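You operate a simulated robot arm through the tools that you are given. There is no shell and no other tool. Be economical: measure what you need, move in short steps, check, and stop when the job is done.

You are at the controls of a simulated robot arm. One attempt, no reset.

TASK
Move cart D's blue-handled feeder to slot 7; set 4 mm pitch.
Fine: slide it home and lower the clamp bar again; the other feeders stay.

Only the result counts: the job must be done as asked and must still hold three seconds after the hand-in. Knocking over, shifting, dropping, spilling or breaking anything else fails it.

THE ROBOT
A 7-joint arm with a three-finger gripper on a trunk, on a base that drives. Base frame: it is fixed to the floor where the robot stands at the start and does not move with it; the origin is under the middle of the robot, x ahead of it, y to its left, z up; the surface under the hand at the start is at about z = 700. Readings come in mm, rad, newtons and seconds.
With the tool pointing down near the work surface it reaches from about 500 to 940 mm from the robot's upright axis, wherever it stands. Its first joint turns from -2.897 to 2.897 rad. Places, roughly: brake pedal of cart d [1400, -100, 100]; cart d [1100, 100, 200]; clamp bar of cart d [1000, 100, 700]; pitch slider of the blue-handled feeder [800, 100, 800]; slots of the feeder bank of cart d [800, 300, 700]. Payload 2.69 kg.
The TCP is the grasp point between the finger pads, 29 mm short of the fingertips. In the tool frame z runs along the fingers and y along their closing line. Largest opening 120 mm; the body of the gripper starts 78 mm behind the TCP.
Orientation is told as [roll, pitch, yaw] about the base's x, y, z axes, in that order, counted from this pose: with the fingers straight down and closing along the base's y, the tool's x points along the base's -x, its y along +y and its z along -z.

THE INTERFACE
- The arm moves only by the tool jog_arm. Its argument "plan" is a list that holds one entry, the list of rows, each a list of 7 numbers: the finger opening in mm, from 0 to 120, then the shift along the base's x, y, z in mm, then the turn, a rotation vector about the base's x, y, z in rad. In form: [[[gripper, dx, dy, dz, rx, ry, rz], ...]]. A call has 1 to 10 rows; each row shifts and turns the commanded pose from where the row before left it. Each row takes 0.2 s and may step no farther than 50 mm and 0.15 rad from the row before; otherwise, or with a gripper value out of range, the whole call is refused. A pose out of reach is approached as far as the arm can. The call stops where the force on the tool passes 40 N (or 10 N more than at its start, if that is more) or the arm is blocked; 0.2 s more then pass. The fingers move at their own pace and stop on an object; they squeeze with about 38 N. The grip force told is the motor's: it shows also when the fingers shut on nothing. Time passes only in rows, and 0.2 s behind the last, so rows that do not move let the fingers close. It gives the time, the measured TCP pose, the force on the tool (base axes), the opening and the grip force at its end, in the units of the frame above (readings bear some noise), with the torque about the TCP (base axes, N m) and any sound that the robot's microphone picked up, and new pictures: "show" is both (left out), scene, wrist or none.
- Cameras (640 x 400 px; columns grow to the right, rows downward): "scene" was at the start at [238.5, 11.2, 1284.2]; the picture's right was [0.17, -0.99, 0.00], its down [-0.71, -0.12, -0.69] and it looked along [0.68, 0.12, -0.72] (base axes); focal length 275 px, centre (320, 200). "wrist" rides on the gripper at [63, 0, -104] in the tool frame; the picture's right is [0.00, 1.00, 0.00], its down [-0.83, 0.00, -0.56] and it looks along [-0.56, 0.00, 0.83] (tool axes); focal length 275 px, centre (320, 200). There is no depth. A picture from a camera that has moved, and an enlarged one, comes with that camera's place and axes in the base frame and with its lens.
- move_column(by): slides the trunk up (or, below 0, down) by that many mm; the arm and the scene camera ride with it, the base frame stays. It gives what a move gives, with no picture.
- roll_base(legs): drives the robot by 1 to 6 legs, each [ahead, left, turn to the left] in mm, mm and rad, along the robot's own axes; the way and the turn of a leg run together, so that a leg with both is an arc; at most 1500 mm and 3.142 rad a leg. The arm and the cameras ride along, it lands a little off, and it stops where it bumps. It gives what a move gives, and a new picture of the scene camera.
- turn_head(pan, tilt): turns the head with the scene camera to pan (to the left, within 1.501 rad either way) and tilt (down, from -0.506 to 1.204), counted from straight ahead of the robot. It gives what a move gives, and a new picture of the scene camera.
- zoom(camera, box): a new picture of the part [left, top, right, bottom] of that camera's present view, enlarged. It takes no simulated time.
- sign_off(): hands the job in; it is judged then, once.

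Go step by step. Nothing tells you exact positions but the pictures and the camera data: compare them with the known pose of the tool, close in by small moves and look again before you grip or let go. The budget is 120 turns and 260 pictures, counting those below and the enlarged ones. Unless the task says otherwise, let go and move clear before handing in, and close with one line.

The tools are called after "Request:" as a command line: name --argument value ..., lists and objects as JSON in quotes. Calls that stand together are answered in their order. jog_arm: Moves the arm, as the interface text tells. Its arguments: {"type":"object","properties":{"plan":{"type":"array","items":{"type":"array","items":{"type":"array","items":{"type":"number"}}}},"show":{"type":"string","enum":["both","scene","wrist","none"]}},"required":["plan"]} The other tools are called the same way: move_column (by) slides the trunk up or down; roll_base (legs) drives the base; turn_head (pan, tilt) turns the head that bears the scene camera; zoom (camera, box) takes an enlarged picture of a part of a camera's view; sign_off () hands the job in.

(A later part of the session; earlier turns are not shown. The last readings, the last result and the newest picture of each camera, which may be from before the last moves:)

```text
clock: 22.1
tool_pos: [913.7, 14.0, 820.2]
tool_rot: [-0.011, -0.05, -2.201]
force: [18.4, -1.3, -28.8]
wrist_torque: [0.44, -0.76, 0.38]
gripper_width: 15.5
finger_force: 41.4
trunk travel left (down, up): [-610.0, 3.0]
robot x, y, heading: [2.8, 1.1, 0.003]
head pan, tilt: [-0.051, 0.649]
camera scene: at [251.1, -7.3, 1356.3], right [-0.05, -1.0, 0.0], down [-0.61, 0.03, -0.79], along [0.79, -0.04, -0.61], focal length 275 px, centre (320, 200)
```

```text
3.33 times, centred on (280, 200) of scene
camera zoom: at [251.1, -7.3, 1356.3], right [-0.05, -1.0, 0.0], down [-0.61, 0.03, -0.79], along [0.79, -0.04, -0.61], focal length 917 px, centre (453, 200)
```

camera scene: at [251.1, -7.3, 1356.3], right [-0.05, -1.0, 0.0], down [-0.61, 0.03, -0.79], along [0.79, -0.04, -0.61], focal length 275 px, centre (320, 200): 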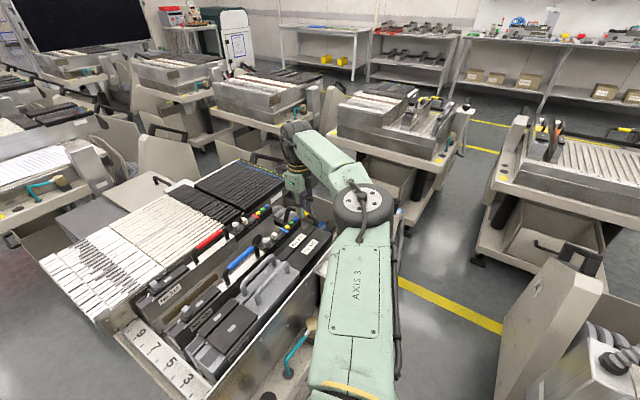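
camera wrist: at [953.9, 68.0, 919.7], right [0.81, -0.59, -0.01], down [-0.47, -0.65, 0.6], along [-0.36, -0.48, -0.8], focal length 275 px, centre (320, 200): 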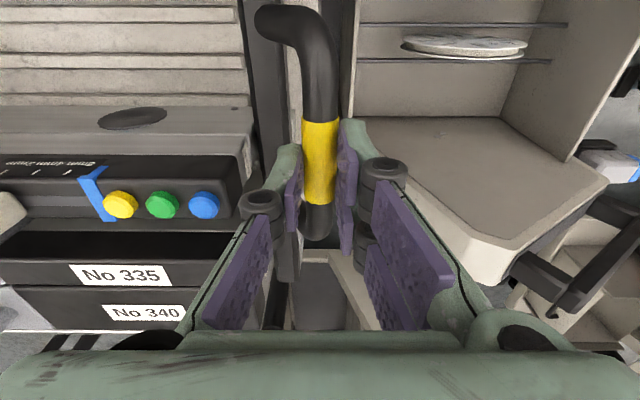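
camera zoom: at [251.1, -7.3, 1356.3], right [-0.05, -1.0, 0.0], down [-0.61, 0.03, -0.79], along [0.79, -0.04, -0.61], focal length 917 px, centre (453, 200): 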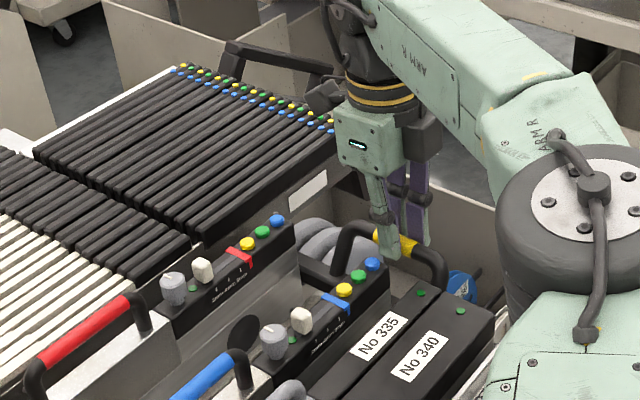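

Request:
zoom --camera "scene" --box '[320, 70, 480, 170]'

Request:
zoom --camera "scene" --box '[470, 90, 640, 200]'

Request:
zoom --camera "scene" --box '[120, 40, 330, 170]'

```text
4.00 times, centred on (400, 120) of scene
camera zoom: at [251.1, -7.3, 1356.3], right [-0.05, -1.0, 0.0], down [-0.61, 0.03, -0.79], along [0.79, -0.04, -0.61], focal length 1101 px, centre (0, 520)
```

zoom: 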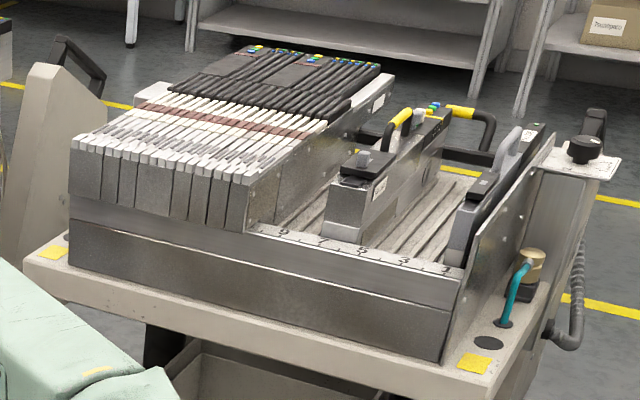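

```text
3.64 times, centred on (555, 145) of scene
camera zoom: at [251.1, -7.3, 1356.3], right [-0.05, -1.0, 0.0], down [-0.61, 0.03, -0.79], along [0.79, -0.04, -0.61], focal length 1000 px, centre (-534, 400)
```

zoom: 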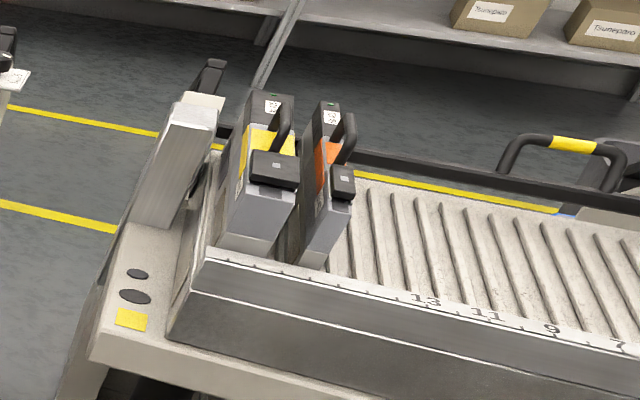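

```text
3.05 times, centred on (225, 105) of scene
camera zoom: at [251.1, -7.3, 1356.3], right [-0.05, -1.0, 0.0], down [-0.61, 0.03, -0.79], along [0.79, -0.04, -0.61], focal length 838 px, centre (610, 490)
```

zoom: 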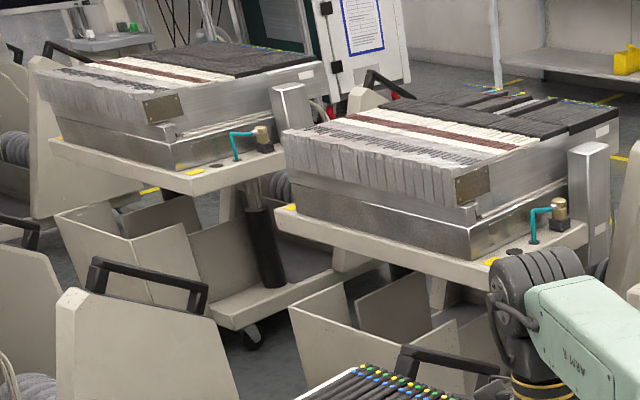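

The handle did not rise; the pads slipped upward. I'll regrip lower and probe which way the handle yields (rearward and then upward).

Request:
jog_arm --plan '[[[40, 0, 0, 0, 0, 0, 0], [40, -1, 1, -9, 0, 0, 0], [40, 0, 0, -10, 0, 0, 0], [0, 0, 0, 0, 0, 0, 0], [0, 0, 0, 0, 0, 0, 0], [0, 0, 0, 0, 0, 0, 0]]]' --show "none"

Request:
jog_arm --plan '[[[0, 1.6, -1.2, 0, 0, 0, 0], [0, 1.6, -1.2, 0, 0, 0, 0]]]' --show "wrist"

```text
clock: 23.5
tool_pos: [912.6, 12.8, 805.5]
tool_rot: [-0.003, -0.048, -2.204]
force: [28.2, -6.2, 1.1]
wrist_torque: [0.05, -0.44, 0.55]
gripper_width: 14.9
finger_force: 29.3
trunk travel left (down, up): [-610.0, 3.0]
robot x, y, heading: [0.1, -1.7, -0.006]
head pan, tilt: [-0.051, 0.649]
```

```text
clock: 24.1
tool_pos: [912.6, 12.7, 806.3]
tool_rot: [-0.009, -0.049, -2.201]
force: [12.1, -5.1, 1.6]
wrist_torque: [1.0, -0.79, 0.14]
gripper_width: 14.8
finger_force: 41.1
trunk travel left (down, up): [-610.0, 3.0]
robot x, y, heading: [2.0, 0.3, -0.005]
head pan, tilt: [-0.051, 0.649]
camera wrist: at [953.4, 67.3, 905.4], right [0.81, -0.59, -0.01], down [-0.47, -0.65, 0.6], along [-0.36, -0.48, -0.8], focal length 275 px, centre (320, 200)
```

wrist: 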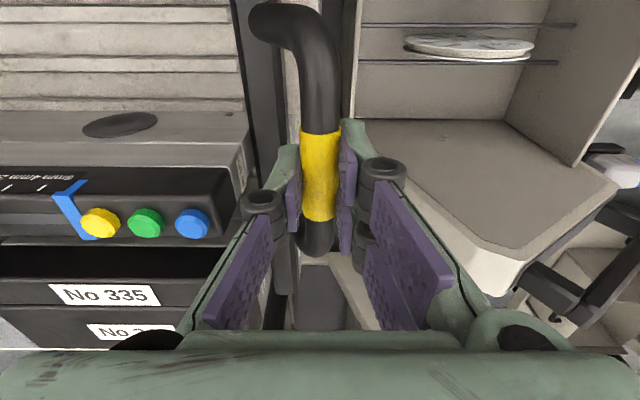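

A 28 N sideways load didn't move the cart, so its brake appears to hold. I'll balance the grip and pull rearward.

Request:
jog_arm --plan '[[[0, 2.4, -1.8, 0, 0, 0, 0], [0, 2.4, -1.8, 0, 0, 0, 0], [0, 2.4, -1.8, 0, 0, 0, 0]]]' --show "wrist"

```text
clock: 24.9
tool_pos: [918.4, 8.1, 804.6]
tool_rot: [-0.013, -0.052, -2.198]
force: [-8.0, 1.3, -8.3]
wrist_torque: [-0.41, 0.58, 0.1]
gripper_width: 14.8
finger_force: 41.4
trunk travel left (down, up): [-610.0, 3.0]
robot x, y, heading: [1.8, 0.0, -0.001]
head pan, tilt: [-0.051, 0.649]
camera wrist: at [960.0, 63.1, 903.4], right [0.81, -0.58, -0.01], down [-0.46, -0.65, 0.6], along [-0.36, -0.48, -0.8], focal length 275 px, centre (320, 200)
```

wrist: 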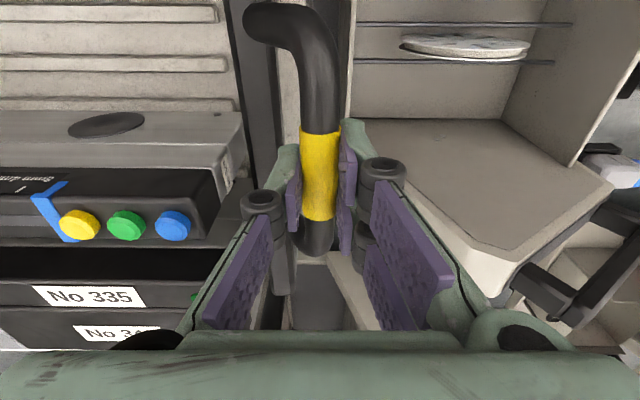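

The handle yields rearward with little force. I follow that arc in small steps.

Request:
jog_arm --plan '[[[0, 2.4, -1.8, -0.8, 0, 0, 0], [0, 2.4, -1.8, -0.8, 0, 0, 0], [0, 2.4, -1.8, -0.8, 0, 0, 0], [0, 2.4, -1.8, -0.8, 0, 0, 0]]]' --show "wrist"

```text
clock: 25.9
tool_pos: [929.4, -0.3, 800.0]
tool_rot: [-0.009, -0.052, -2.199]
force: [-11.5, 2.2, -20.9]
wrist_torque: [0.53, -0.18, 0.22]
gripper_width: 15.0
finger_force: 40.3
trunk travel left (down, up): [-610.0, 3.0]
robot x, y, heading: [0.7, 1.7, 0.001]
head pan, tilt: [-0.051, 0.649]
camera wrist: at [970.6, 55.2, 899.8], right [0.81, -0.59, -0.01], down [-0.46, -0.65, 0.6], along [-0.36, -0.48, -0.8], focal length 275 px, centre (320, 200)
```

wrist: 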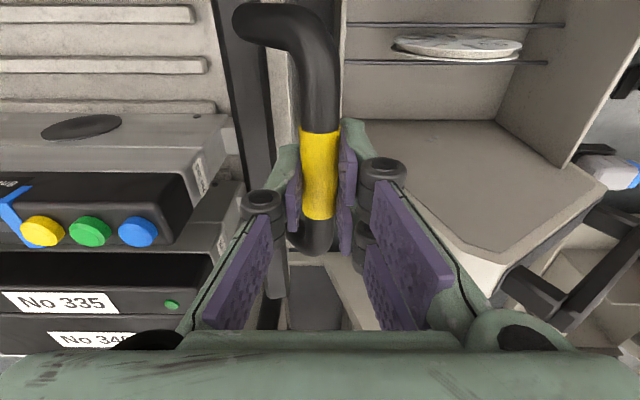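

Request:
jog_arm --plan '[[[0, 1.2, -0.9, -3, 0, 0, 0], [0, 2.4, -1.8, -2, 0, 0, 0], [0, 2.4, -1.8, -2, 0, 0, 0], [0, 2.4, -1.8, -2, 0, 0, 0]]]' --show "wrist"

```text
clock: 26.9
tool_pos: [938.7, -6.9, 795.4]
tool_rot: [-0.006, -0.048, -2.203]
force: [0.0, 2.6, 2.0]
wrist_torque: [0.06, 0.21, 0.21]
gripper_width: 15.0
finger_force: 40.9
trunk travel left (down, up): [-610.0, 3.0]
robot x, y, heading: [4.5, -1.8, 0.0]
head pan, tilt: [-0.051, 0.649]
camera wrist: at [979.4, 48.2, 895.3], right [0.81, -0.59, -0.01], down [-0.47, -0.65, 0.59], along [-0.35, -0.48, -0.8], focal length 275 px, centre (320, 200)
```

wrist: 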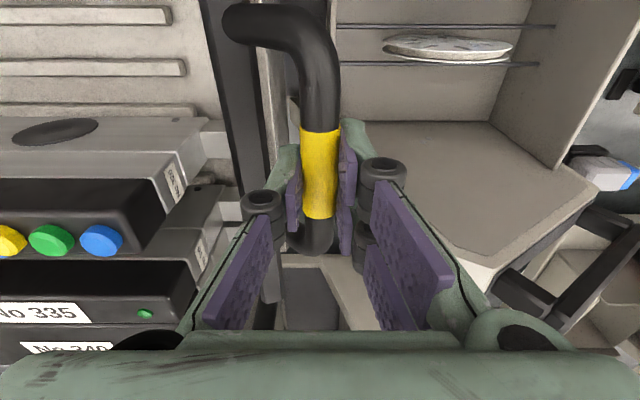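

Request:
jog_arm --plan '[[[0, 2.4, -1.8, -1.3, 0, 0, 0], [0, 2.4, -1.8, -1.4, 0, 0, 0], [0, 2.4, -1.8, -1.5, 0, 0, 0], [0, 2.4, -1.8, -1.6, 0, 0, 0], [0, 2.4, -1.8, -1.7, 0, 0, 0]]]' --show "wrist"

```text
clock: 28.1
tool_pos: [943.2, -13.3, 789.1]
tool_rot: [-0.003, -0.045, -2.199]
force: [26.4, 15.4, 19.0]
wrist_torque: [0.11, -0.21, 0.09]
gripper_width: 14.8
finger_force: 41.0
out of reach, approached as far as the arm can: row 3, 5
trunk travel left (down, up): [-610.0, 3.0]
robot x, y, heading: [2.7, -2.4, 0.002]
head pan, tilt: [-0.051, 0.649]
camera wrist: at [983.1, 41.4, 888.9], right [0.81, -0.58, 0.0], down [-0.47, -0.66, 0.59], along [-0.35, -0.48, -0.81], focal length 275 px, centre (320, 200)
```

wrist: 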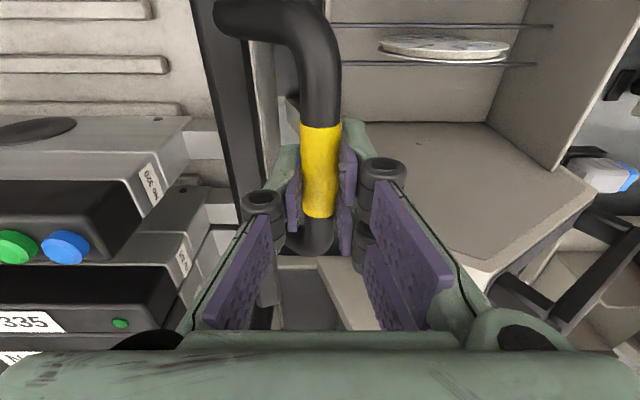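

Request:
jog_arm --plan '[[[0, 0, 0, 2, 0, 0, 0], [30, 0, 0, 0, 0, 0, 0], [30, 0, 0, 0, 0, 0, 0]]]' --show "wrist"

```text
clock: 28.9
tool_pos: [940.5, -18.7, 787.5]
tool_rot: [-0.01, -0.051, -2.204]
force: [2.6, -3.2, -1.2]
wrist_torque: [-0.04, -0.05, 0.08]
gripper_width: 31.7
finger_force: 1.6
trunk travel left (down, up): [-610.0, 3.0]
robot x, y, heading: [-3.4, -1.1, -0.003]
head pan, tilt: [-0.051, 0.649]
camera wrist: at [982.4, 36.2, 887.3], right [0.81, -0.59, -0.01], down [-0.47, -0.65, 0.6], along [-0.36, -0.48, -0.8], focal length 275 px, centre (320, 200)
```

wrist: 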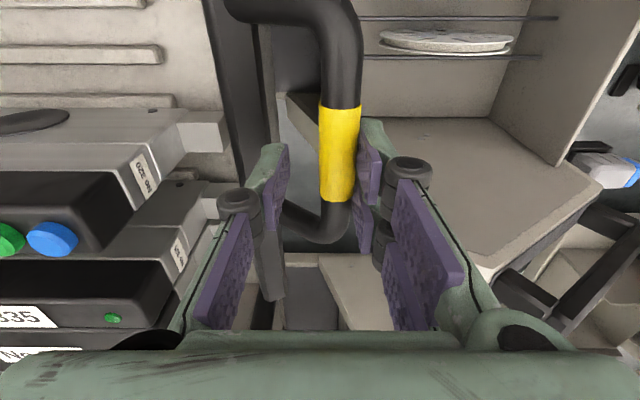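

The handle now leans rearward on the right finger by itself. I'll let it down slowly by opening the fingers.

Request:
jog_arm --plan '[[[60, 0, 0, 0, 0, 0, 0], [60, 0, 0, 0, 0, 0, 0], [60, 0, 0, 0, 0, 0, 0]]]' --show "wrist"

Request:
jog_arm --plan '[[[100, 0, 0, 0, 0, 0, 0], [100, 0, 0, 0, 0, 0, 0], [100, 0, 0, 0, 0, 0, 0]]]' --show "wrist"

```text
clock: 29.7
tool_pos: [941.9, -17.1, 788.1]
tool_rot: [-0.006, -0.049, -2.2]
force: [1.9, -0.8, -1.0]
wrist_torque: [0.04, -0.04, 0.04]
gripper_width: 61.2
finger_force: 0.9
trunk travel left (down, up): [-610.0, 3.0]
robot x, y, heading: [-1.5, -1.1, -0.002]
head pan, tilt: [-0.051, 0.649]
camera wrist: at [982.7, 38.1, 888.1], right [0.81, -0.59, -0.01], down [-0.47, -0.65, 0.6], along [-0.35, -0.48, -0.8], focal length 275 px, centre (320, 200)
```

wrist: 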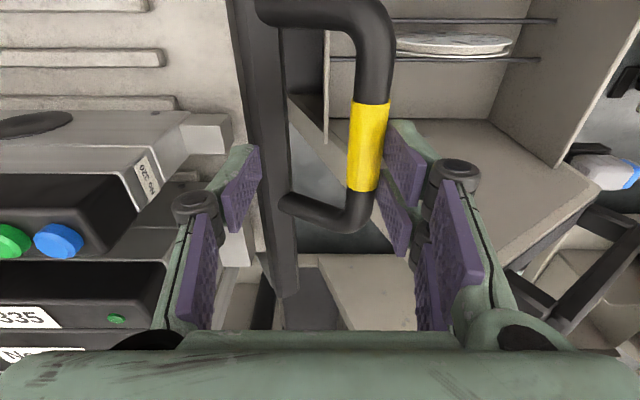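

```text
clock: 30.5
tool_pos: [941.7, -16.4, 789.3]
tool_rot: [-0.006, -0.047, -2.202]
force: [-0.5, -0.2, -0.2]
wrist_torque: [-0.01, 0.01, -0.03]
gripper_width: 100.0
finger_force: 0.0
trunk travel left (down, up): [-610.0, 3.0]
robot x, y, heading: [0.1, -2.9, -0.002]
head pan, tilt: [-0.051, 0.649]
camera wrist: at [982.5, 38.4, 888.4], right [0.81, -0.59, -0.01], down [-0.47, -0.65, 0.6], along [-0.35, -0.48, -0.8], focal length 275 px, centre (320, 200)
```

wrist: 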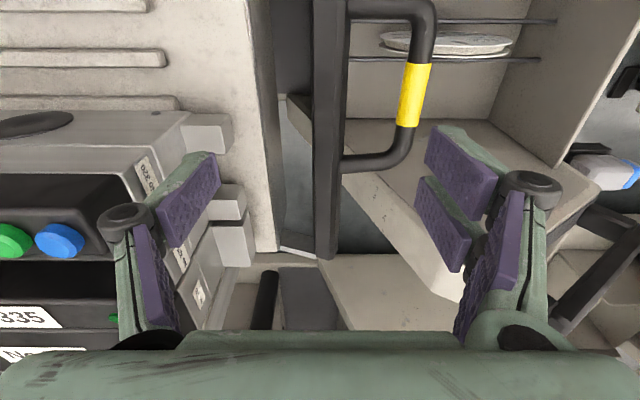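

The clamp bar swung fully back; the feeder tails are free. Raise the hand and rotate back to yaw −0.63 over the blue handle.

Request:
jog_arm --plan '[[[100, 0, 0, 45, 0, 0, 0], [100, -20, 10, 40, 0, 0, 0], [100, -40, 15, 20, 0, 0, 0], [80, -40, 25, 0, 0, 0, 0.14], [80, -40, 25, 0, 0, 0, 0.143], [80, -40, 25, 0, 0, 0, 0.143], [80, -30, 20, 0, 0, 0, 0.143], [80, -20, 20, 0, 0, 0, 0.143], [80, 0, 0, 0, 0, 0, 0.143], [80, 0, 0, 0, 0, 0, 0.143]]]' --show "none"

Request:
jog_arm --plan '[[[80, 0, 0, 0, 0, 0, 0.143], [80, 0, 0, 0, 0, 0, 0.143], [80, 0, 0, 0, 0, 0, 0.143], [80, 0, 0, 0, 0, 0, 0.143]]]' --show "both"

```text
clock: 32.7
tool_pos: [709.1, 122.9, 892.5]
tool_rot: [-0.009, -0.05, -1.202]
force: [0.1, 0.1, -0.5]
wrist_torque: [0.02, -0.02, -0.01]
gripper_width: 80.2
finger_force: 0.1
trunk travel left (down, up): [-610.0, 3.0]
robot x, y, heading: [0.7, -1.2, 0.002]
head pan, tilt: [-0.051, 0.649]
```

```text
clock: 33.7
tool_pos: [710.8, 123.5, 892.6]
tool_rot: [-0.009, -0.05, -0.631]
force: [0.4, 0.6, 0.3]
wrist_torque: [0.01, 0.02, -0.02]
gripper_width: 80.1
finger_force: 0.0
trunk travel left (down, up): [-610.0, 3.0]
robot x, y, heading: [2.3, -3.8, -0.004]
head pan, tilt: [-0.051, 0.649]
camera scene: at [246.8, -7.2, 1357.5], right [-0.05, -1.0, 0.0], down [-0.6, 0.03, -0.8], along [0.8, -0.04, -0.6], focal length 275 px, centre (320, 200)
camera wrist: at [656.9, 164.6, 992.6], right [0.59, 0.81, -0.01], down [0.65, -0.47, 0.6], along [0.48, -0.35, -0.8], focal length 275 px, centre (320, 200)
```

scene: 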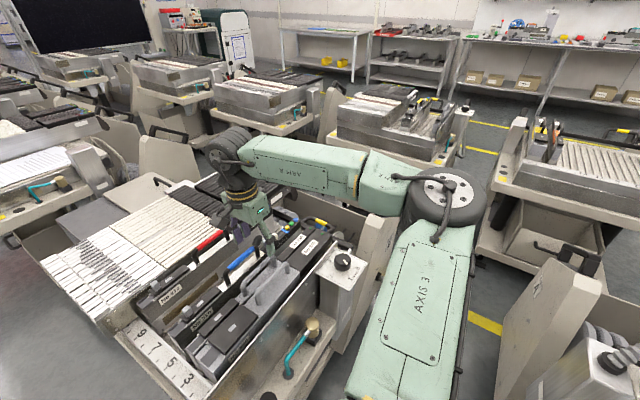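
wrist: 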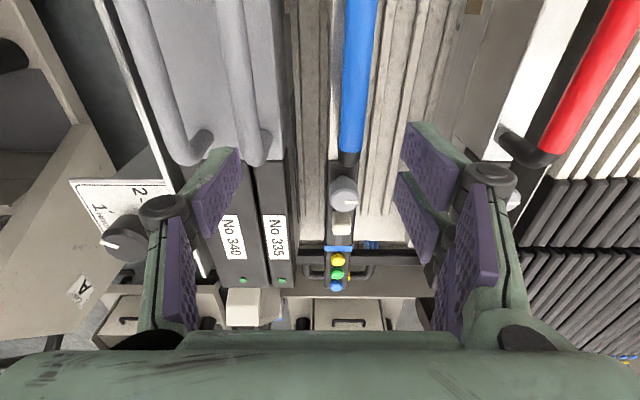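

Request:
jog_arm --plan '[[[70, -23, 36.5, 0, 0.037, 0.035, 0], [70, 0, 0, 0, 0, 0, 0]]]' --show "wrist"

```text
clock: 34.3
tool_pos: [688.4, 160.4, 893.3]
tool_rot: [0.003, 0.001, -0.633]
force: [-0.1, -0.5, 0.3]
wrist_torque: [0.0, 0.03, 0.01]
gripper_width: 70.0
finger_force: 0.0
trunk travel left (down, up): [-610.0, 3.0]
robot x, y, heading: [-1.7, 0.3, -0.004]
head pan, tilt: [-0.051, 0.649]
camera wrist: at [636.9, 198.3, 996.1], right [0.59, 0.81, 0.0], down [0.67, -0.49, 0.56], along [0.45, -0.33, -0.83], focal length 275 px, centre (320, 200)
```

wrist: 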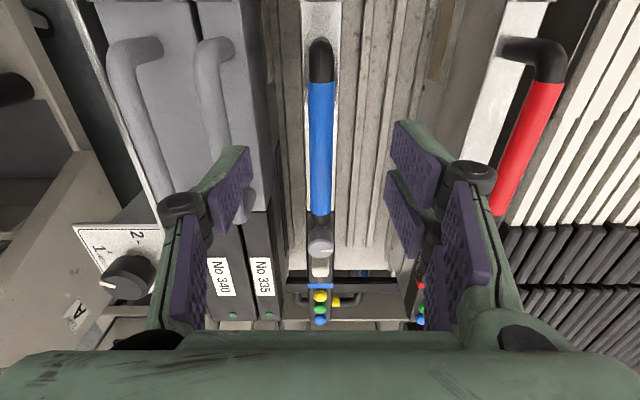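

Request:
jog_arm --plan '[[[36, 0, 0, 0, 0, 0, 0], [36, 0, 0, 0, 0, 0, 0], [36, 0, 0, -15, 0, 0, 0], [36, 0, 0, -12, 0, 0, 0]]]' --show "wrist"

```text
clock: 35.3
tool_pos: [686.9, 160.8, 865.9]
tool_rot: [0.002, 0.001, -0.632]
force: [0.0, 0.5, 0.2]
wrist_torque: [0.04, 0.0, -0.02]
gripper_width: 36.0
finger_force: 0.1
trunk travel left (down, up): [-610.0, 3.0]
robot x, y, heading: [0.5, -0.7, -0.003]
head pan, tilt: [-0.051, 0.649]
camera wrist: at [637.6, 197.7, 969.3], right [0.59, 0.81, 0.0], down [0.67, -0.49, 0.56], along [0.45, -0.33, -0.83], focal length 275 px, centre (320, 200)
```

wrist: 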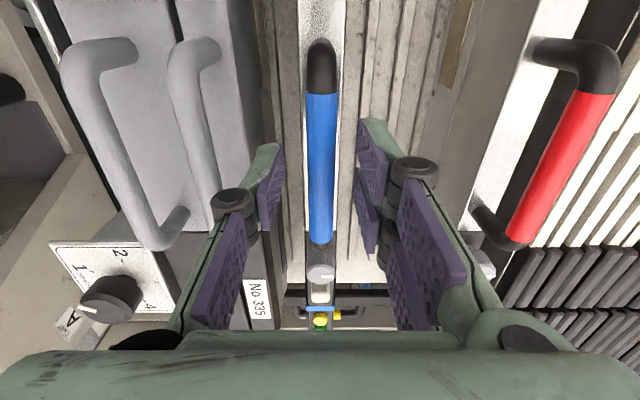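

The blue handle is centred between the fingers at z≈860. Lower 10 mm and close.

Request:
jog_arm --plan '[[[36, 0, 0, -10, 0, 0, 0], [0, 0, 0, 0, 0, 0, 0], [0, 0, 0, 0, 0, 0, 0], [0, 0, 0, 0, 0, 0, 0]]]' --show "wrist"

```text
clock: 36.3
tool_pos: [687.3, 160.4, 854.9]
tool_rot: [0.002, 0.0, -0.633]
force: [0.4, 1.7, 0.2]
wrist_torque: [-0.02, -0.05, 0.22]
gripper_width: 12.0
finger_force: 29.3
trunk travel left (down, up): [-610.0, 3.0]
robot x, y, heading: [1.9, 0.4, 0.001]
head pan, tilt: [-0.051, 0.649]
camera wrist: at [637.8, 197.3, 958.7], right [0.59, 0.81, 0.0], down [0.67, -0.49, 0.56], along [0.45, -0.32, -0.83], focal length 275 px, centre (320, 200)
```

wrist: 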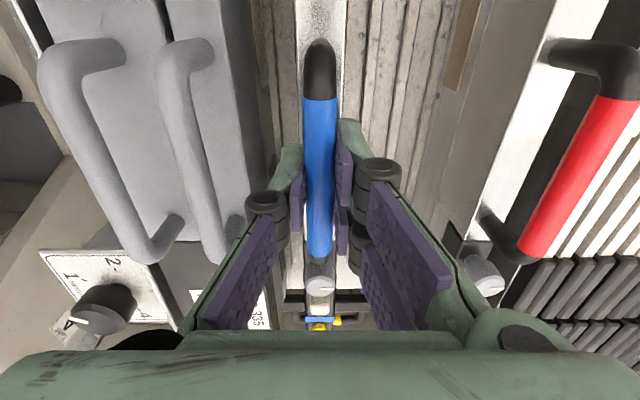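

Gripped. Slide the feeder rearward a little to unseat it, watching the force.

Request:
jog_arm --plan '[[[0, 2.4, -1.76, 0, 0, 0, 0], [0, 4, -2.94, 0, 0, 0, 0], [0, 4, -2.94, 0, 0, 0, 0]]]' --show "wrist"

```text
clock: 37.1
tool_pos: [699.1, 152.3, 855.7]
tool_rot: [0.0, 0.001, -0.631]
force: [-0.9, 0.2, 0.7]
wrist_torque: [0.16, 0.27, 0.01]
gripper_width: 11.5
finger_force: 37.6
trunk travel left (down, up): [-610.0, 3.0]
robot x, y, heading: [-0.2, -2.3, -0.002]
head pan, tilt: [-0.051, 0.649]
camera wrist: at [648.2, 189.7, 958.7], right [0.59, 0.81, 0.0], down [0.67, -0.49, 0.55], along [0.45, -0.33, -0.83], focal length 275 px, centre (320, 200)
```

wrist: 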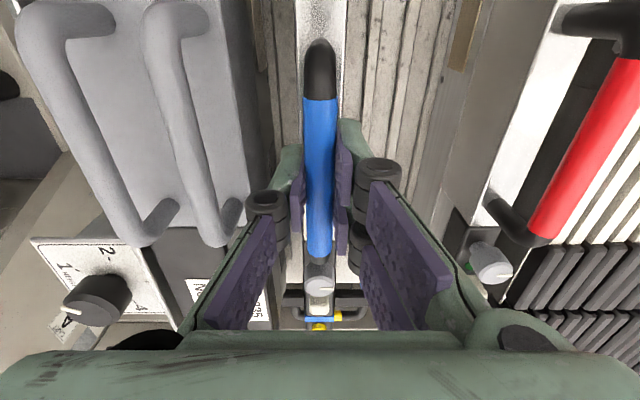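

Request:
jog_arm --plan '[[[0, 8.1, -5.9, 0, 0, 0, 0], [0, 8.1, -5.9, 0, 0, 0, 0], [0, 0, 0, 4, 0, 0, 0], [0, 0, 0, 4, 0, 0, 0]]]' --show "both"

```text
clock: 38.1
tool_pos: [716.1, 140.2, 862.9]
tool_rot: [0.0, 0.002, -0.63]
force: [-0.7, 1.3, -10.3]
wrist_torque: [0.1, 0.11, 0.03]
gripper_width: 11.8
finger_force: 37.9
trunk travel left (down, up): [-610.0, 3.0]
robot x, y, heading: [0.5, 1.4, -0.002]
head pan, tilt: [-0.051, 0.649]
camera scene: at [247.8, -7.1, 1357.2], right [-0.05, -1.0, 0.0], down [-0.6, 0.03, -0.8], along [0.79, -0.04, -0.61], focal length 275 px, centre (320, 200)
camera wrist: at [665.0, 177.7, 966.1], right [0.59, 0.81, 0.0], down [0.67, -0.49, 0.55], along [0.45, -0.33, -0.83], focal length 275 px, centre (320, 200)
```

scene: 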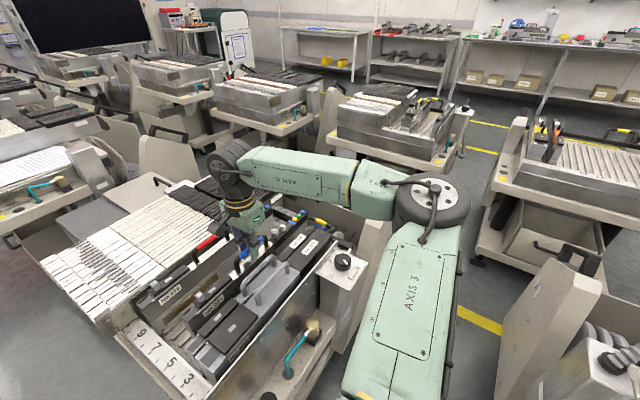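
wrist: 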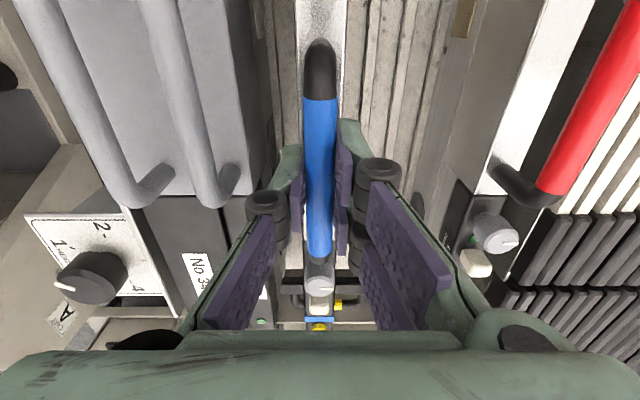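

The feeder is free and weighs about 10 N. I'll record the floor-ridge pattern relative to the camera here, to match it exactly two pitches over.

Request:
zoom --camera "wrist" --box '[240, 0, 480, 150]'

Request:
jog_arm --plan '[[[0, 0, 0, 20, 0, 0, 0], [0, 0, 0, 20, 0, 0, 0]]]' --show "wrist"

Request:
zoom --camera "wrist" --box '[240, 0, 480, 150]'

```text
2.67 times, centred on (360, 75) of wrist
camera zoom: at [665.0, 177.7, 966.1], right [0.59, 0.81, 0.0], down [0.67, -0.49, 0.55], along [0.45, -0.33, -0.83], focal length 734 px, centre (213, 533)
```

zoom: 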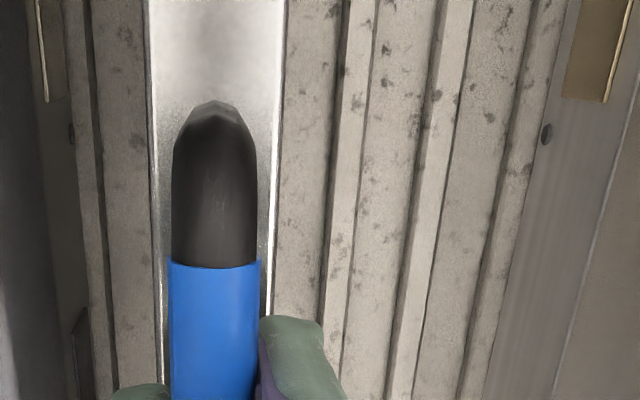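

```text
clock: 38.7
tool_pos: [715.4, 141.5, 904.0]
tool_rot: [0.0, 0.002, -0.633]
force: [-0.4, 0.2, -10.9]
wrist_torque: [0.11, 0.22, -0.01]
gripper_width: 11.6
finger_force: 38.3
trunk travel left (down, up): [-610.0, 3.0]
robot x, y, heading: [4.7, 1.7, -0.003]
head pan, tilt: [-0.051, 0.649]
camera wrist: at [664.7, 178.1, 1006.6], right [0.59, 0.81, 0.0], down [0.67, -0.49, 0.56], along [0.45, -0.33, -0.83], focal length 275 px, centre (320, 200)
```

wrist: 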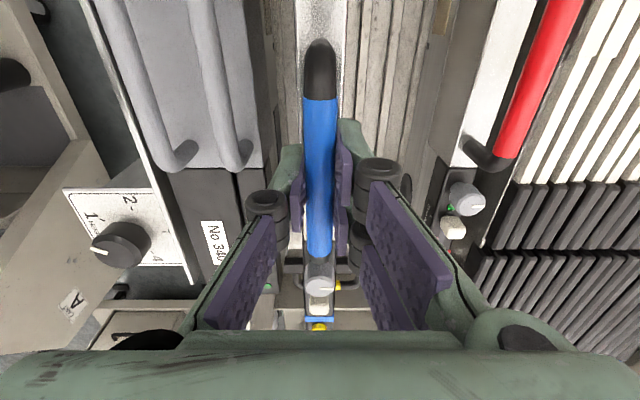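

```text
2.67 times, centred on (360, 75) of wrist
camera zoom: at [664.7, 178.1, 1006.6], right [0.59, 0.81, 0.0], down [0.67, -0.49, 0.56], along [0.45, -0.33, -0.83], focal length 734 px, centre (213, 533)
```

zoom: 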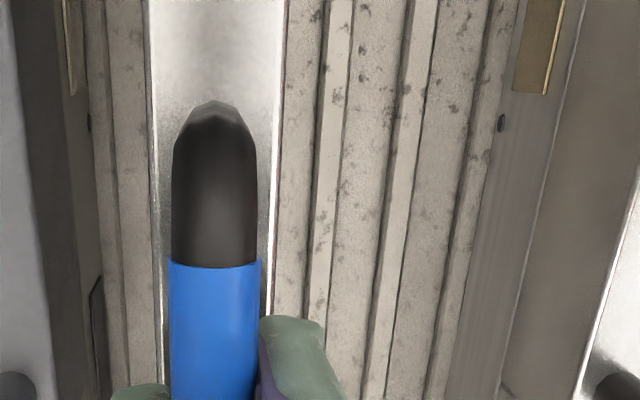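

Yaw alignment is confirmed (ridges converge on the image centre). Now shift two pitches toward slot 7 while held high.

Request:
jog_arm --plan '[[[0, 17.6, 24, 0, 0, 0, 0], [0, 17.6, 24, 0, 0, 0, 0], [0, 0, 0, 0, 0, 0, 0]]]' --show "wrist"

Request:
zoom --camera "wrist" --box '[180, 0, 420, 150]'

Request:
zoom --camera "wrist" --box '[240, 0, 480, 150]'

```text
clock: 39.5
tool_pos: [749.6, 188.2, 904.9]
tool_rot: [-0.001, 0.003, -0.632]
force: [-0.3, -0.1, -10.1]
wrist_torque: [0.14, 0.16, 0.02]
gripper_width: 11.6
finger_force: 38.2
trunk travel left (down, up): [-610.0, 3.0]
robot x, y, heading: [-1.3, 2.4, -0.003]
head pan, tilt: [-0.051, 0.649]
camera wrist: at [699.1, 225.4, 1007.6], right [0.59, 0.81, 0.0], down [0.67, -0.49, 0.55], along [0.45, -0.33, -0.83], focal length 275 px, centre (320, 200)
```

wrist: 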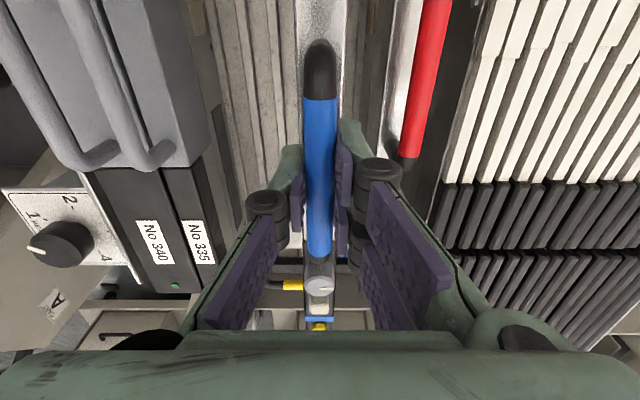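

```text
2.67 times, centred on (300, 75) of wrist
camera zoom: at [699.1, 225.4, 1007.6], right [0.59, 0.81, 0.0], down [0.67, -0.49, 0.55], along [0.45, -0.33, -0.83], focal length 734 px, centre (373, 533)
```

zoom: 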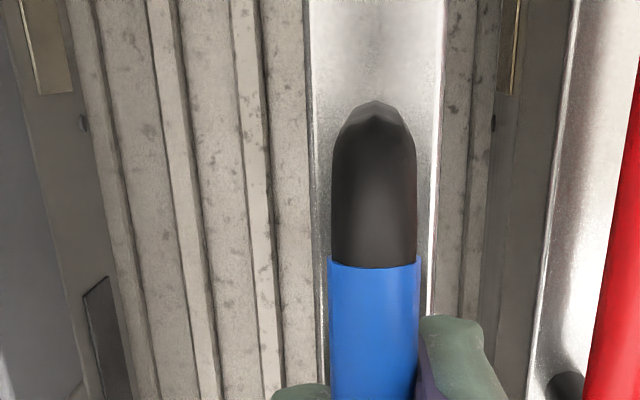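

```text
2.67 times, centred on (360, 75) of wrist
camera zoom: at [699.1, 225.4, 1007.6], right [0.59, 0.81, 0.0], down [0.67, -0.49, 0.55], along [0.45, -0.33, -0.83], focal length 734 px, centre (213, 533)
```

zoom: 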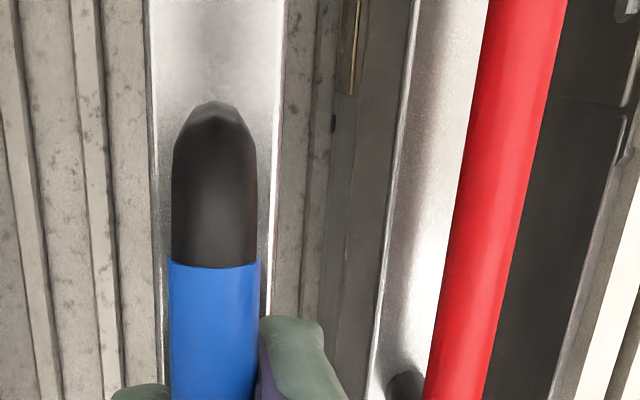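

Request:
zoom --camera "wrist" --box '[265, 0, 375, 70]'

```text
5.71 times, centred on (320, 35) of wrist
camera zoom: at [699.1, 225.4, 1007.6], right [0.59, 0.81, 0.0], down [0.67, -0.49, 0.55], along [0.45, -0.33, -0.83], focal length 1573 px, centre (320, 1143)
```

zoom: 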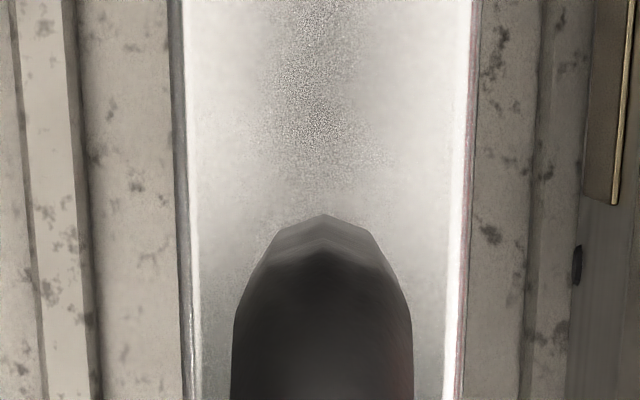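

Ridge symmetry says I'm about 1.8 mm too far; correct and lower partway.

Request:
jog_arm --plan '[[[0, -1.06, -1.45, 0, 0, 0, 0], [0, 0, 0, -20, 0, 0, 0], [0, 0, 0, -15, 0, 0, 0]]]' --show "none"

Request:
zoom --camera "wrist" --box '[240, 0, 400, 100]'

```text
clock: 40.3
tool_pos: [748.7, 186.8, 867.4]
tool_rot: [0.003, 0.001, -0.632]
force: [-0.7, 0.3, -9.6]
wrist_torque: [0.13, 0.13, -0.01]
gripper_width: 11.6
finger_force: 37.5
trunk travel left (down, up): [-610.0, 3.0]
robot x, y, heading: [0.2, 0.5, 0.001]
head pan, tilt: [-0.051, 0.649]
```

```text
4.00 times, centred on (320, 50) of wrist
camera zoom: at [698.7, 224.0, 970.9], right [0.59, 0.81, 0.0], down [0.67, -0.49, 0.56], along [0.45, -0.33, -0.83], focal length 1101 px, centre (320, 800)
```

zoom: 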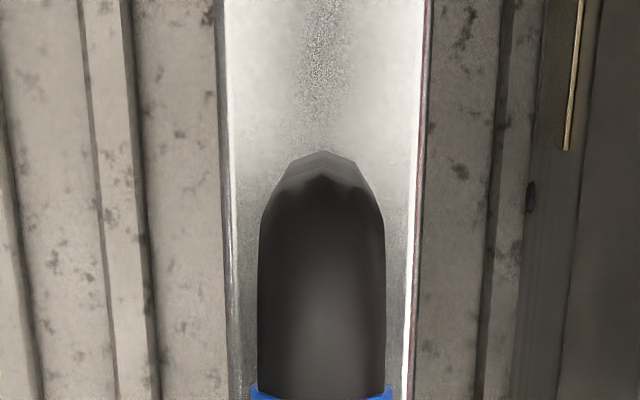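

Request:
jog_arm --plan '[[[0, -0.42, -0.56, 0, 0, 0, 0], [0, 0, 0, -4, 0, 0, 0], [0, 0, 0, -3, 0, 0, 0], [0, 0, 0, -3, 0, 0, 0]]]' --show "wrist"

```text
clock: 41.3
tool_pos: [747.7, 186.7, 857.9]
tool_rot: [0.001, 0.001, -0.631]
force: [-0.7, -0.5, -11.3]
wrist_torque: [0.12, 0.16, -0.03]
gripper_width: 11.9
finger_force: 38.4
trunk travel left (down, up): [-610.0, 3.0]
robot x, y, heading: [0.7, -2.3, -0.001]
head pan, tilt: [-0.051, 0.649]
camera wrist: at [698.4, 223.6, 961.1], right [0.59, 0.81, 0.0], down [0.67, -0.49, 0.55], along [0.45, -0.33, -0.83], focal length 275 px, centre (320, 200)
```

wrist: 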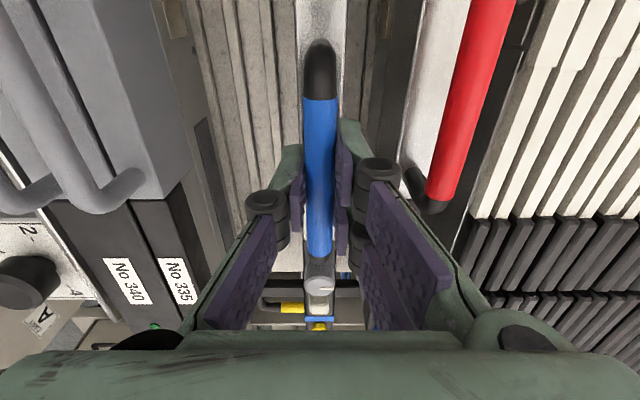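

Request:
jog_arm --plan '[[[0, 0, 0, -1.2, 0, 0, 0], [0, 0, 0, -1.2, 0, 0, 0]]]' --show "none"

Request:
zoom --camera "wrist" --box '[240, 0, 400, 100]'

```text
clock: 41.9
tool_pos: [749.9, 186.9, 855.5]
tool_rot: [0.001, 0.002, -0.632]
force: [-0.1, -0.2, -9.7]
wrist_torque: [-0.01, 0.06, -0.01]
gripper_width: 11.8
finger_force: 38.1
trunk travel left (down, up): [-610.0, 3.0]
robot x, y, heading: [-1.9, -0.1, -0.005]
head pan, tilt: [-0.051, 0.649]
```

```text
4.00 times, centred on (320, 50) of wrist
camera zoom: at [698.8, 223.8, 959.2], right [0.59, 0.81, 0.0], down [0.67, -0.49, 0.55], along [0.45, -0.33, -0.83], focal length 1101 px, centre (320, 800)
```

zoom: 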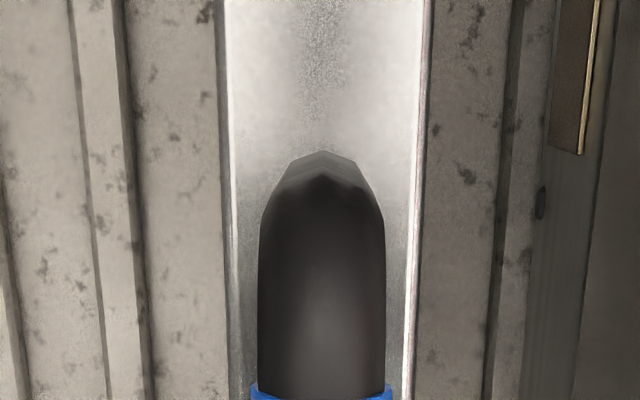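

Request:
jog_arm --plan '[[[0, 0, 0, -1, 0, 0, 0], [0, 0, 0, -1, 0, 0, 0]]]' --show "none"

```text
clock: 42.5
tool_pos: [749.8, 187.5, 856.3]
tool_rot: [0.004, -0.001, -0.633]
force: [2.1, -1.2, 2.4]
wrist_torque: [0.31, 0.47, 0.01]
gripper_width: 11.7
finger_force: 37.9
trunk travel left (down, up): [-610.0, 3.0]
robot x, y, heading: [-2.3, 0.1, -0.0]
head pan, tilt: [-0.051, 0.649]
```

Seated between the ridges at the same height as before. Now slide it home toward the front.

Request:
jog_arm --plan '[[[0, -6.5, 4.7, 0, 0, 0, 0], [0, -6.5, 4.7, 0, 0, 0, 0], [0, -6.5, 4.7, 0, 0, 0, 0], [0, -4, 3, 0, 0, 0, 0]]]' --show "wrist"

```text
clock: 43.5
tool_pos: [725.5, 203.7, 855.8]
tool_rot: [0.003, 0.0, -0.633]
force: [4.5, -4.6, 9.8]
wrist_torque: [0.01, 0.09, 0.03]
gripper_width: 11.8
finger_force: 37.8
trunk travel left (down, up): [-610.0, 3.0]
robot x, y, heading: [4.7, 2.4, 0.002]
head pan, tilt: [-0.051, 0.649]
camera wrist: at [674.7, 240.4, 958.8], right [0.59, 0.81, 0.0], down [0.67, -0.49, 0.56], along [0.45, -0.33, -0.83], focal length 275 px, centre (320, 200)
```

wrist: 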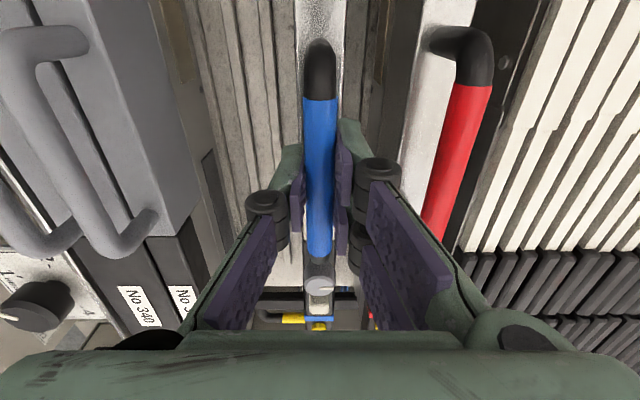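

Request:
jog_arm --plan '[[[0, -1.6, 1.18, 0.5, 0, 0, 0], [0, -1.6, 1.18, 0, 0, 0, 0], [0, -1.6, 1.18, 0, 0, 0, 0], [0, -0.8, 0.6, 0, 0, 0, 0]]]' --show "wrist"

```text
clock: 44.5
tool_pos: [720.4, 206.5, 855.5]
tool_rot: [0.002, 0.0, -0.632]
force: [9.8, -7.0, 9.4]
wrist_torque: [0.55, 0.73, 0.15]
gripper_width: 11.6
finger_force: 38.2
trunk travel left (down, up): [-610.0, 3.0]
robot x, y, heading: [2.3, -4.3, 0.001]
head pan, tilt: [-0.051, 0.649]
camera wrist: at [669.6, 244.4, 958.7], right [0.59, 0.81, 0.0], down [0.67, -0.49, 0.56], along [0.45, -0.33, -0.83], focal length 275 px, centre (320, 200)
```

wrist: 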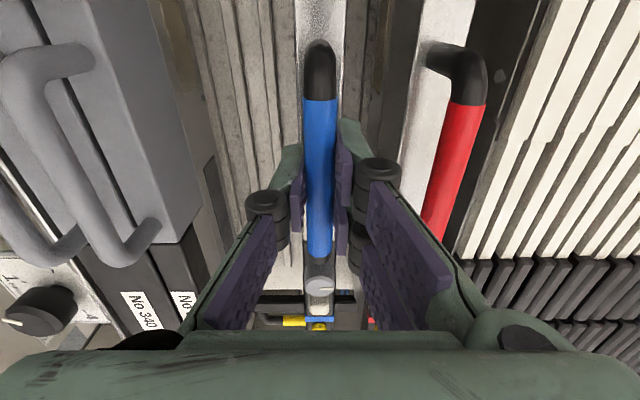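

Request:
jog_arm --plan '[[[0, -0.8, 0.6, 0, 0, 0, 0], [0, -0.8, 0.6, 0, 0, 0, 0], [0, -0.8, 0.6, 0, 0, 0, 0]]]' --show "none"

```text
clock: 45.3
tool_pos: [718.4, 206.9, 855.2]
tool_rot: [0.004, -0.003, -0.637]
force: [22.9, -15.2, 13.4]
wrist_torque: [0.06, 0.1, 0.23]
gripper_width: 12.0
finger_force: 37.9
trunk travel left (down, up): [-610.0, 3.0]
robot x, y, heading: [0.9, -1.9, 0.002]
head pan, tilt: [-0.051, 0.649]
```

It is against the hard stop (27 N). Release and rise.

Request:
jog_arm --plan '[[[36, 0, 0, 0, 0, 0, 0], [36, 0, 0, 0, 0, 0, 0], [36, 0, 0, 0, 0, 0, 0]]]' --show "none"

Request:
jog_arm --plan '[[[36, 0, 0, 20, 0, 0, 0], [36, 0, 0, 30, 0, 0, 0], [36, 0, 0, 40, 0, 0, 0]]]' --show "both"

Request:
zoom --camera "scene" --box '[110, 250, 290, 380]'

Request:
zoom --camera "wrist" --box '[220, 200, 420, 340]'

```text
clock: 46.1
tool_pos: [716.8, 210.1, 854.9]
tool_rot: [0.001, 0.002, -0.633]
force: [-0.3, 0.1, -0.2]
wrist_torque: [0.01, -0.01, -0.02]
gripper_width: 36.1
finger_force: 0.0
trunk travel left (down, up): [-610.0, 3.0]
robot x, y, heading: [3.1, -3.0, 0.005]
head pan, tilt: [-0.051, 0.649]
```

```text
clock: 46.9
tool_pos: [717.5, 209.1, 942.7]
tool_rot: [0.002, 0.003, -0.631]
force: [0.4, 0.1, 0.1]
wrist_torque: [0.03, 0.02, 0.03]
gripper_width: 36.0
finger_force: 0.0
trunk travel left (down, up): [-610.0, 3.0]
robot x, y, heading: [1.3, 3.1, -0.002]
head pan, tilt: [-0.051, 0.649]
camera scene: at [246.5, -7.2, 1357.5], right [-0.05, -1.0, 0.0], down [-0.6, 0.03, -0.8], along [0.8, -0.04, -0.6], focal length 275 px, centre (320, 200)
camera wrist: at [665.7, 246.4, 1046.8], right [0.59, 0.81, 0.0], down [0.67, -0.49, 0.56], along [0.45, -0.33, -0.83], focal length 275 px, centre (320, 200)
```

scene: 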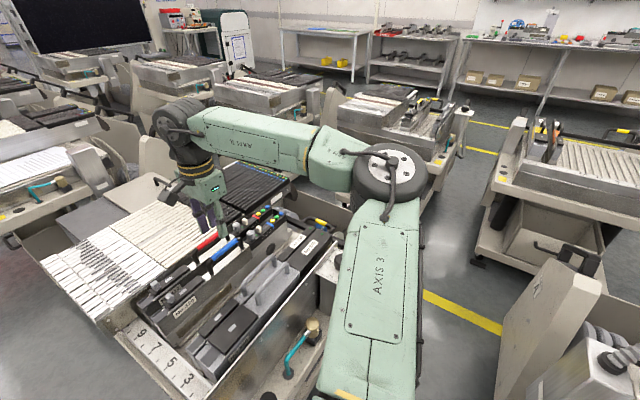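
wrist: 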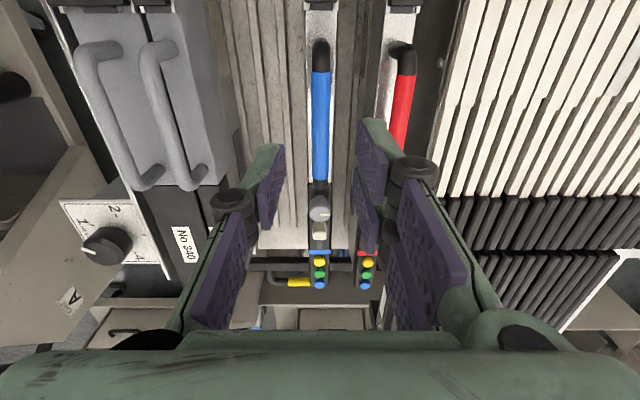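

```text
3.08 times, centred on (200, 315) of scene
camera zoom: at [246.5, -7.2, 1357.5], right [-0.05, -1.0, 0.0], down [-0.6, 0.03, -0.8], along [0.8, -0.04, -0.6], focal length 847 px, centre (689, -154)
```

zoom: 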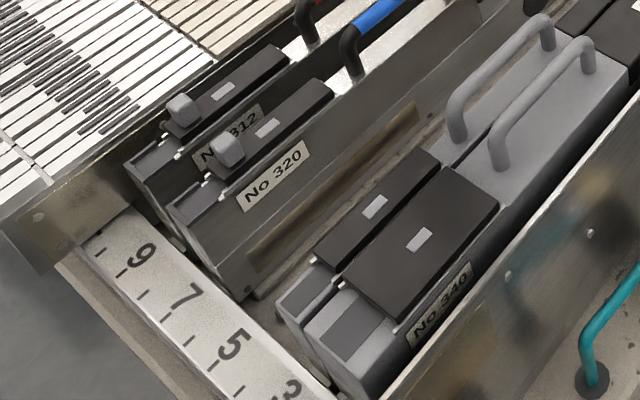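

```text
2.86 times, centred on (320, 270) of wrist
camera zoom: at [665.7, 246.4, 1046.8], right [0.59, 0.81, 0.0], down [0.67, -0.49, 0.56], along [0.45, -0.33, -0.83], focal length 786 px, centre (320, 0)
```

zoom: 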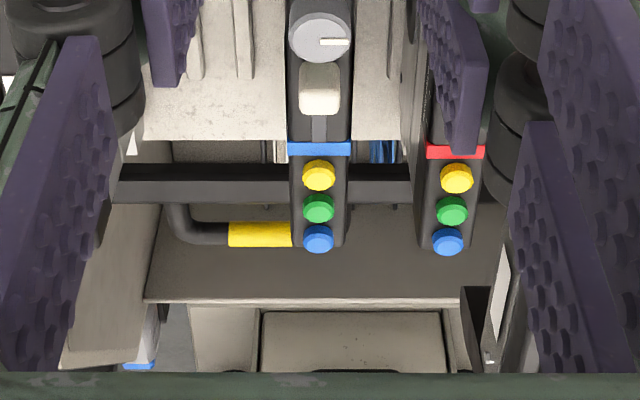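

The feeder now stands next to the red one. I'll verify the slot number by tracing ridges to the scale.

Request:
turn_head --pan 0.45 --tilt 0.85

Request:
zoom --camera "scene" --box '[230, 170, 350, 290]'

```text
clock: 47.9
tool_pos: [715.8, 209.8, 943.6]
tool_rot: [0.002, 0.0, -0.633]
force: [0.2, -0.8, 0.1]
wrist_torque: [0.05, -0.01, 0.03]
gripper_width: 36.1
finger_force: 0.0
trunk travel left (down, up): [-610.0, 3.0]
robot x, y, heading: [1.8, 1.1, 0.002]
head pan, tilt: [0.45, 0.85]
camera scene: at [230.6, 31.2, 1340.9], right [0.43, -0.9, 0.0], down [-0.68, -0.33, -0.66], along [0.59, 0.29, -0.75], focal length 275 px, centre (320, 200)
```

scene: 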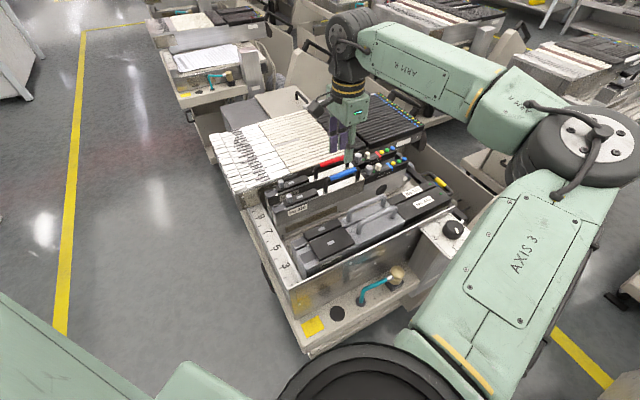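

```text
3.33 times, centred on (290, 230) of scene
camera zoom: at [230.6, 31.2, 1340.9], right [0.43, -0.9, 0.0], down [-0.68, -0.33, -0.66], along [0.59, 0.29, -0.75], focal length 917 px, centre (420, 100)
```

zoom: 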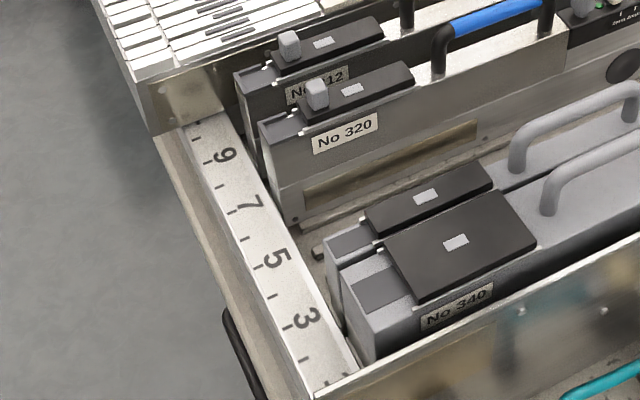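

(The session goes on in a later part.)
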